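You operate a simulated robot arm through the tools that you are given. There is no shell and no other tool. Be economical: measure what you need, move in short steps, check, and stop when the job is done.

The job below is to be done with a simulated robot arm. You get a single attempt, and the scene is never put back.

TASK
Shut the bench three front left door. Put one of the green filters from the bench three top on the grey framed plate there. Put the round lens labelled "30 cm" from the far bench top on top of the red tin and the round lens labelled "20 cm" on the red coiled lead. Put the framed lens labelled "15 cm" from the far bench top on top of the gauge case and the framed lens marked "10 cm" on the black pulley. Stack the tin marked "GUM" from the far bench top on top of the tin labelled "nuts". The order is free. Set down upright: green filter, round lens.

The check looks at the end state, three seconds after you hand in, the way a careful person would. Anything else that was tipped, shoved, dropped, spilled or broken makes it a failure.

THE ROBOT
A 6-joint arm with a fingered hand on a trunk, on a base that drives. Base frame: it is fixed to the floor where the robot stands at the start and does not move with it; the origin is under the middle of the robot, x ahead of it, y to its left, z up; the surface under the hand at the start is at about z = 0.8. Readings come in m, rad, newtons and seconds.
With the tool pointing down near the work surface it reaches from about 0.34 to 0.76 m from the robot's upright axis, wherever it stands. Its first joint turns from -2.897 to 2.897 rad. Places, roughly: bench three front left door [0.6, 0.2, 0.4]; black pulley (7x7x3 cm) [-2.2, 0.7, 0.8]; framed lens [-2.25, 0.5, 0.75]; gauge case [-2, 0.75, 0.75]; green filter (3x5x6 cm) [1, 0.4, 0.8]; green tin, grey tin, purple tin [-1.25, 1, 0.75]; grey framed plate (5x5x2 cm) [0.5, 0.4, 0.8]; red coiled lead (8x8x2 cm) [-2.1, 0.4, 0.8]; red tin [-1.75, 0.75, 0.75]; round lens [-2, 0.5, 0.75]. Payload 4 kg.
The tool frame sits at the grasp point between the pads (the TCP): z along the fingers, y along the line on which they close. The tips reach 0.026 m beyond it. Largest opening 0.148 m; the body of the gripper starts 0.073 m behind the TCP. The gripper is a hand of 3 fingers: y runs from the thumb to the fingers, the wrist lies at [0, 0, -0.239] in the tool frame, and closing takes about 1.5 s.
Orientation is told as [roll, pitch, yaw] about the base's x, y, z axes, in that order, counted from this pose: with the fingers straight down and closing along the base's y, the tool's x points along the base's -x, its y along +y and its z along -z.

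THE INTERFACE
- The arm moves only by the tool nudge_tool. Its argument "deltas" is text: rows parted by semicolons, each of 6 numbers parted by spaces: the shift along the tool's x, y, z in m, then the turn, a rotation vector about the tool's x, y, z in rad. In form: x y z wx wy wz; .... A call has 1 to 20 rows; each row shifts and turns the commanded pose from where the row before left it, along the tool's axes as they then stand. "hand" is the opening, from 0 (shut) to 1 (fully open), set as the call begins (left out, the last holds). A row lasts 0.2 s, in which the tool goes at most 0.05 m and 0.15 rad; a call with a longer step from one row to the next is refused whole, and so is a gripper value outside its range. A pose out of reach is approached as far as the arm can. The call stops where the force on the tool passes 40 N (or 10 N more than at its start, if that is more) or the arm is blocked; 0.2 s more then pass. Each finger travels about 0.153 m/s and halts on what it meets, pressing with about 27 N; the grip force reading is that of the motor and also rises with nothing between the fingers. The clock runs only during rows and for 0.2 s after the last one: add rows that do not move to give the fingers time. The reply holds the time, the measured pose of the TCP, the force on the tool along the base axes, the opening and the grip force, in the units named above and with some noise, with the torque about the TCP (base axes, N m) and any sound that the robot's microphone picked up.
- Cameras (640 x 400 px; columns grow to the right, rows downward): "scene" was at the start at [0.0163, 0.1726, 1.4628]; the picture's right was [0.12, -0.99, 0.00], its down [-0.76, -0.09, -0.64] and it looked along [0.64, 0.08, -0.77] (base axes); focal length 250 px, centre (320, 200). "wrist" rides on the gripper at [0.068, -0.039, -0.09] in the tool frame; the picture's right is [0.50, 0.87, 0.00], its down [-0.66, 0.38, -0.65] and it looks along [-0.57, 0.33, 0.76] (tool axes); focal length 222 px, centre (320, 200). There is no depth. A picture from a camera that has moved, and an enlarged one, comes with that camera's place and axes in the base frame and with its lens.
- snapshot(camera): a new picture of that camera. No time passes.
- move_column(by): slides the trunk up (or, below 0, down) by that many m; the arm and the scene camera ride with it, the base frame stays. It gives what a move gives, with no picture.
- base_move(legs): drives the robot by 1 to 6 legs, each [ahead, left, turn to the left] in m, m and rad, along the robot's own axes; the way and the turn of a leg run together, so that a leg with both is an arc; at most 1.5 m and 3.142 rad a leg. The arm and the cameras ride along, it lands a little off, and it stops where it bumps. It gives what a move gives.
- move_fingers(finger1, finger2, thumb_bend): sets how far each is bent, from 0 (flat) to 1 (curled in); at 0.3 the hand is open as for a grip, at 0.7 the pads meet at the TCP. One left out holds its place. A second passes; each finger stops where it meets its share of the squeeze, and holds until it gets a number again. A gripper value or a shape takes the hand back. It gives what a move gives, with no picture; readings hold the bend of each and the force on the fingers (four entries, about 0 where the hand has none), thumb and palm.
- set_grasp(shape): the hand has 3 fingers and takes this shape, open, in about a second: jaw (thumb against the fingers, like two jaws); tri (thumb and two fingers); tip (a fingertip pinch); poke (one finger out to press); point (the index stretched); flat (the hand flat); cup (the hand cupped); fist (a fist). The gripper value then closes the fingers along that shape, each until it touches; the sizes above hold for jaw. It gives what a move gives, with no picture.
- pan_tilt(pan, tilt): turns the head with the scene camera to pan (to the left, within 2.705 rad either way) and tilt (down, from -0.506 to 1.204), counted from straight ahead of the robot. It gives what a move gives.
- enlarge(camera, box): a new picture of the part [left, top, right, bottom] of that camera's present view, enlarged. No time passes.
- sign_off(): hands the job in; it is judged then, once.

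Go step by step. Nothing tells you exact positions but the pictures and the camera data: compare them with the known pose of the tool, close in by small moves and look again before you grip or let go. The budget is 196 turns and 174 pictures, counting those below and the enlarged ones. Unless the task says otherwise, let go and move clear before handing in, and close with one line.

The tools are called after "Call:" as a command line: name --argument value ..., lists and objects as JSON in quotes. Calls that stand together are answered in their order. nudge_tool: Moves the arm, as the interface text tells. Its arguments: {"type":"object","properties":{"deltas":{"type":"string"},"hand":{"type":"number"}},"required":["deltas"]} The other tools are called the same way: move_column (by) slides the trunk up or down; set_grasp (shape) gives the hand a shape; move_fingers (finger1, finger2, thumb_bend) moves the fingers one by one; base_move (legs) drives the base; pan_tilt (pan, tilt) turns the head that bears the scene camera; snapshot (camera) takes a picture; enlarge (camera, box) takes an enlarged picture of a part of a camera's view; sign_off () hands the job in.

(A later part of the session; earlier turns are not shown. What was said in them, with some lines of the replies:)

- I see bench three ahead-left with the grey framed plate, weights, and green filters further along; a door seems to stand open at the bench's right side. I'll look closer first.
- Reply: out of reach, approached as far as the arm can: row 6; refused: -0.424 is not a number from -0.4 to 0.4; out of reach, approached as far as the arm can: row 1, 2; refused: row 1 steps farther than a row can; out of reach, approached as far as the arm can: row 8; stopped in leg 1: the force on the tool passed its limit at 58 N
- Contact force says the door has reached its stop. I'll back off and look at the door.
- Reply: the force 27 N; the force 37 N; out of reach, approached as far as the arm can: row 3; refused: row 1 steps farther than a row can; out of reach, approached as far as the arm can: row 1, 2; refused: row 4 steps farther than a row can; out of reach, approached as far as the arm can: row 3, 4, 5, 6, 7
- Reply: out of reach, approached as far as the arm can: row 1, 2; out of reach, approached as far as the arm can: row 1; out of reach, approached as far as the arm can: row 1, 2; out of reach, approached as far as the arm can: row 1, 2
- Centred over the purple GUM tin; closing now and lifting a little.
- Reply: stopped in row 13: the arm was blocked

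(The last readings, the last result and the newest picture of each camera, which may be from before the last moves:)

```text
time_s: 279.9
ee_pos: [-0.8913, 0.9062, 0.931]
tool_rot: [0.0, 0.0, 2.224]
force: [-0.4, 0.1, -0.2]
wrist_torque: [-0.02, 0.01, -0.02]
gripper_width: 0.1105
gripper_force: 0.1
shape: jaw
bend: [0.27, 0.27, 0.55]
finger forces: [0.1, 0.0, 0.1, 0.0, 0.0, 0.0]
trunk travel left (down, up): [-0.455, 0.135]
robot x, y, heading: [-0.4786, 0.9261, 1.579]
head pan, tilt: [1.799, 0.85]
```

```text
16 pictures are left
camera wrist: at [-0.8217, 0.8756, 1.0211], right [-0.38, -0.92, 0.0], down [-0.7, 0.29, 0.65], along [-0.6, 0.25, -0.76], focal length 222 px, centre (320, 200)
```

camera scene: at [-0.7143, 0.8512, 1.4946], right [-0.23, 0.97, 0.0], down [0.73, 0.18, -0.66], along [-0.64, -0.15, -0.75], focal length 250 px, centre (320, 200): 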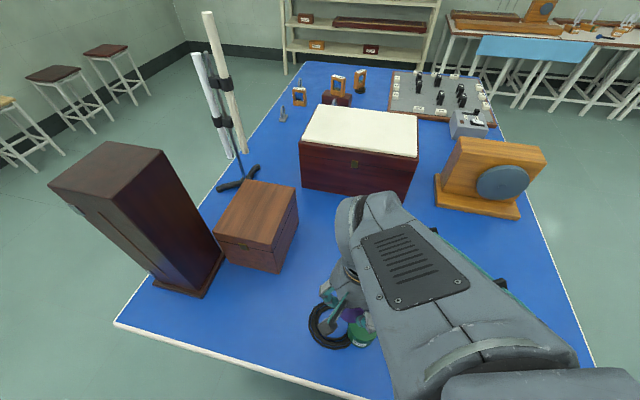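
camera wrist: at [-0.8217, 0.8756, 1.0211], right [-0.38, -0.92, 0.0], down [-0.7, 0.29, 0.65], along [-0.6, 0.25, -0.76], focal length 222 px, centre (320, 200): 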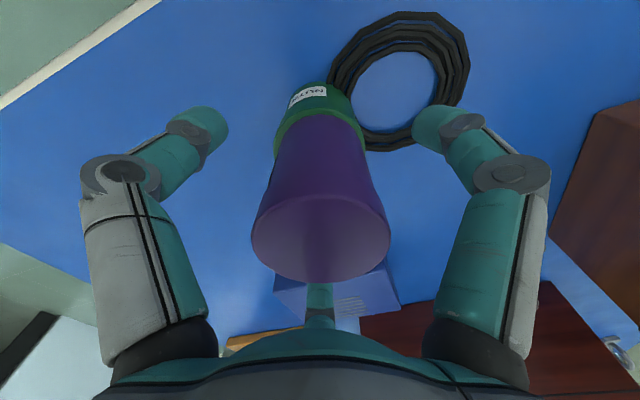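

Stacked and released cleanly. I'll rise straight up past the tin top and move clear, then take a final look around.

Call:
nudge_tool --deltas "0 0 -0.03 0 0 0;0 0 -0.04 0 0 0;0 0 -0.04 0 0 0;0 0 0 0 0 0"

Call:
snapshot --camera "wrist"

```text
time_s: 280.9
ee_pos: [-0.8932, 0.9064, 1.0421]
tool_rot: [0.001, 0.0, 2.224]
force: [-0.4, 0.0, -0.4]
wrist_torque: [0.02, 0.01, 0.01]
gripper_width: 0.1108
gripper_force: 0.0
shape: jaw
bend: [0.27, 0.27, 0.55]
finger forces: [0.0, 0.0, 0.1, 0.0, 0.0, 0.0]
trunk travel left (down, up): [-0.455, 0.135]
robot x, y, heading: [-0.4802, 0.9294, 1.578]
head pan, tilt: [1.799, 0.85]
```

```text
15 pictures are left
camera wrist: at [-0.8231, 0.8751, 1.1332], right [-0.38, -0.92, 0.0], down [-0.7, 0.29, 0.65], along [-0.6, 0.25, -0.76], focal length 222 px, centre (320, 200)
```

wrist: 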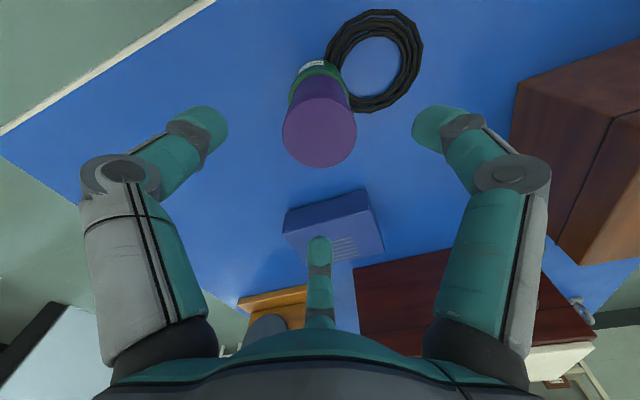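

Call:
move_column --by 0.1

Call:
base_move --legs '[[0.4, 0, 0]]'

Call:
pan_tilt --pan 1.75 --tilt 0.5

Call:
snapshot --camera "scene"

```text
time_s: 282.3
ee_pos: [-0.8944, 0.9075, 1.1425]
tool_rot: [0.0, 0.0, 2.223]
force: [-0.2, -0.1, 0.0]
wrist_torque: [-0.02, 0.03, 0.0]
gripper_width: 0.1107
gripper_force: 0.0
shape: jaw
bend: [0.27, 0.27, 0.55]
finger forces: [0.0, 0.0, 0.0, 0.0, 0.0, 0.1]
trunk travel left (down, up): [-0.555, 0.035]
robot x, y, heading: [-0.477, 0.9303, 1.578]
head pan, tilt: [1.799, 0.85]
```

```text
time_s: 284.8
ee_pos: [-0.897, 1.2993, 1.1429]
tool_rot: [-0.001, 0.0, 2.234]
force: [-0.2, 1.0, 0.0]
wrist_torque: [-0.01, 0.05, 0.04]
gripper_width: 0.1107
gripper_force: 0.0
shape: jaw
bend: [0.27, 0.27, 0.55]
finger forces: [0.1, 0.0, 0.0, 0.0, 0.0, 0.0]
trunk travel left (down, up): [-0.555, 0.035]
robot x, y, heading: [-0.4832, 1.3265, 1.587]
head pan, tilt: [1.799, 0.85]
```

```text
time_s: 285.6
ee_pos: [-0.8983, 1.299, 1.1436]
tool_rot: [0.0, -0.001, 2.234]
force: [0.8, -0.2, -1.0]
wrist_torque: [0.0, 0.02, 0.0]
gripper_width: 0.1109
gripper_force: 0.0
shape: jaw
bend: [0.27, 0.27, 0.55]
finger forces: [0.0, 0.0, 0.0, 0.0, 0.0, 0.0]
trunk travel left (down, up): [-0.555, 0.035]
robot x, y, heading: [-0.486, 1.3271, 1.589]
head pan, tilt: [1.751, 0.499]
```

```text
14 pictures are left
camera scene: at [-0.7318, 1.2472, 1.6246], right [-0.2, 0.98, 0.0], down [0.47, 0.09, -0.88], along [-0.86, -0.17, -0.48], focal length 250 px, centre (320, 200)
```

scene: 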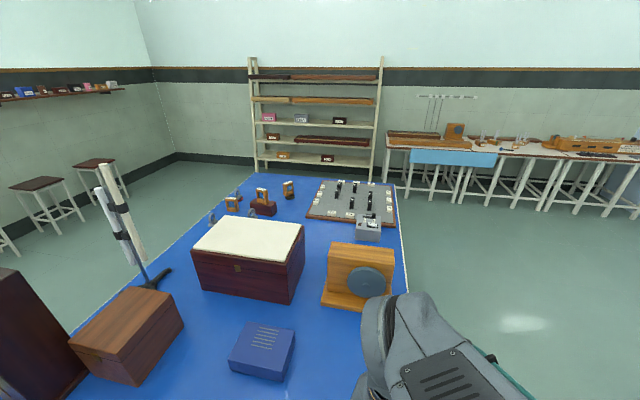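

Call:
enlarge --camera "scene" --box '[200, 170, 310, 230]'

Call:
pan_tilt --pan -1.9 --tilt 0.6

Call:
snapshot --camera "scene"

Call:
pan_tilt --pan 2.3 --tilt 0.9

Call:
snapshot --camera "scene"

```text
5.82 times, centred on (255, 200) of scene
camera zoom: at [-0.7318, 1.2472, 1.6246], right [-0.2, 0.98, 0.0], down [0.47, 0.09, -0.88], along [-0.86, -0.17, -0.48], focal length 1455 px, centre (698, 200)
```

zoom: 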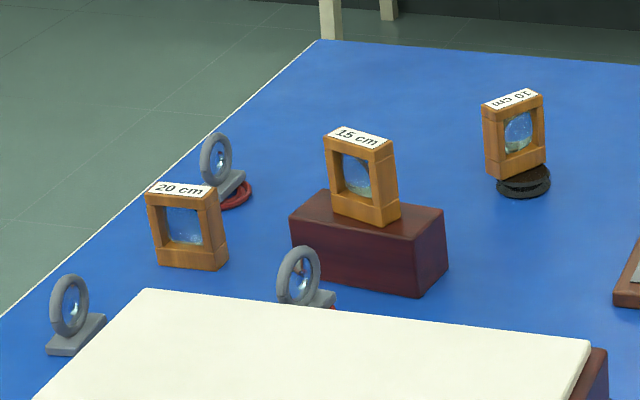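

```text
time_s: 288.6
ee_pos: [-0.8983, 1.3005, 1.1426]
tool_rot: [0.0, 0.001, 2.235]
force: [0.8, -0.2, -0.2]
wrist_torque: [0.01, -0.02, -0.02]
gripper_width: 0.1108
gripper_force: 0.0
shape: jaw
bend: [0.27, 0.27, 0.55]
finger forces: [0.0, 0.0, 0.1, 0.0, 0.0, 0.0]
trunk travel left (down, up): [-0.555, 0.035]
robot x, y, heading: [-0.4853, 1.3252, 1.594]
head pan, tilt: [-1.901, 0.6]
```

```text
12 pictures are left
camera scene: at [-0.5585, 1.238, 1.6156], right [-0.31, -0.95, 0.0], down [-0.54, 0.17, -0.83], along [0.79, -0.25, -0.56], focal length 250 px, centre (320, 200)
```

scene: 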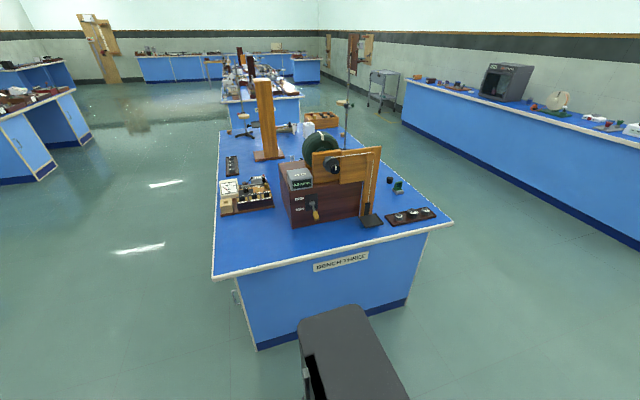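

```text
time_s: 292.0
ee_pos: [-0.8977, 1.2997, 1.1423]
tool_rot: [-0.001, 0.0, 2.234]
force: [0.3, 0.3, 0.2]
wrist_torque: [-0.01, 0.0, -0.02]
gripper_width: 0.1108
gripper_force: 0.1
shape: jaw
bend: [0.27, 0.27, 0.55]
finger forces: [0.1, 0.0, 0.0, 0.1, 0.0, 0.0]
trunk travel left (down, up): [-0.555, 0.035]
robot x, y, heading: [-0.4784, 1.323, 1.593]
head pan, tilt: [2.3, 0.901]
```

```text
11 pictures are left
camera scene: at [-0.698, 1.2138, 1.5908], right [-0.68, 0.73, 0.0], down [0.57, 0.53, -0.62], along [-0.46, -0.42, -0.78], focal length 250 px, centre (320, 200)
```

scene: 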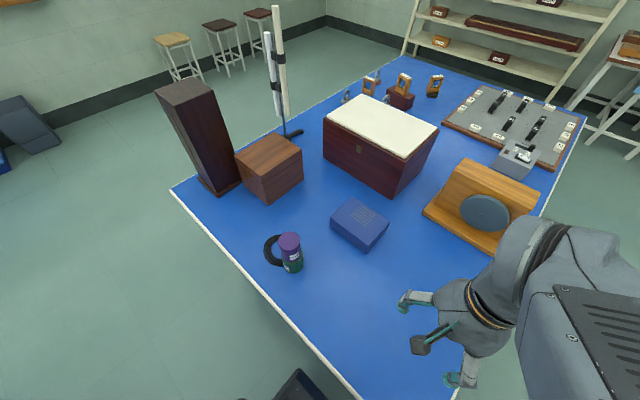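

Call:
enlarge --camera "scene" --box '[415, 65, 455, 105]'

Call:
enlarge --camera "scene" --box '[260, 220, 320, 280]'

```text
10.00 times, centred on (435, 85) of scene
camera zoom: at [-0.698, 1.2138, 1.5908], right [-0.68, 0.73, 0.0], down [0.57, 0.53, -0.62], along [-0.46, -0.42, -0.78], focal length 2501 px, centre (-830, 1350)
```

zoom: 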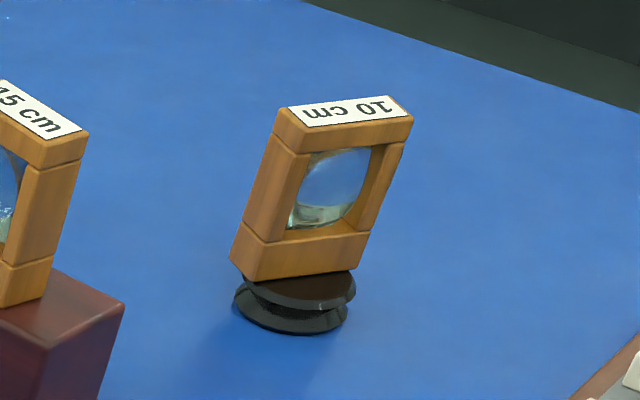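

```text
6.67 times, centred on (290, 250) of scene
camera zoom: at [-0.698, 1.2138, 1.5908], right [-0.68, 0.73, 0.0], down [0.57, 0.53, -0.62], along [-0.46, -0.42, -0.78], focal length 1667 px, centre (520, -133)
```

zoom: 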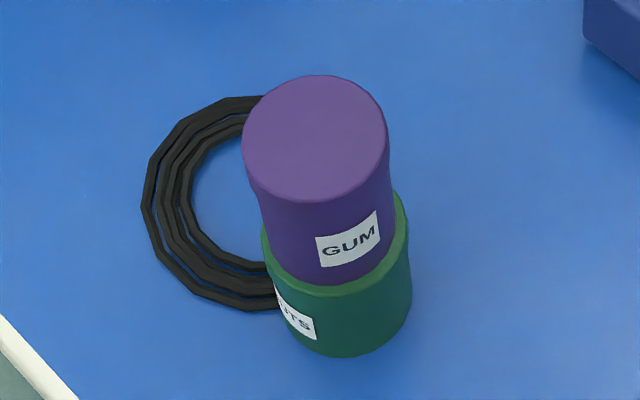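

All items are in place: the bench three door is shut, the filter, lenses and frames sit on their targets, and GUM is stacked on nuts. The hand is open and clear, so I'm handing in.

Call:
sign_off

```text
The job is handed in.
```

I finished every part of the job and handed it in. The bench three door is shut, a green filter stands on the grey framed plate, all four lenses are on their targets, and GUM is stacked on nuts.
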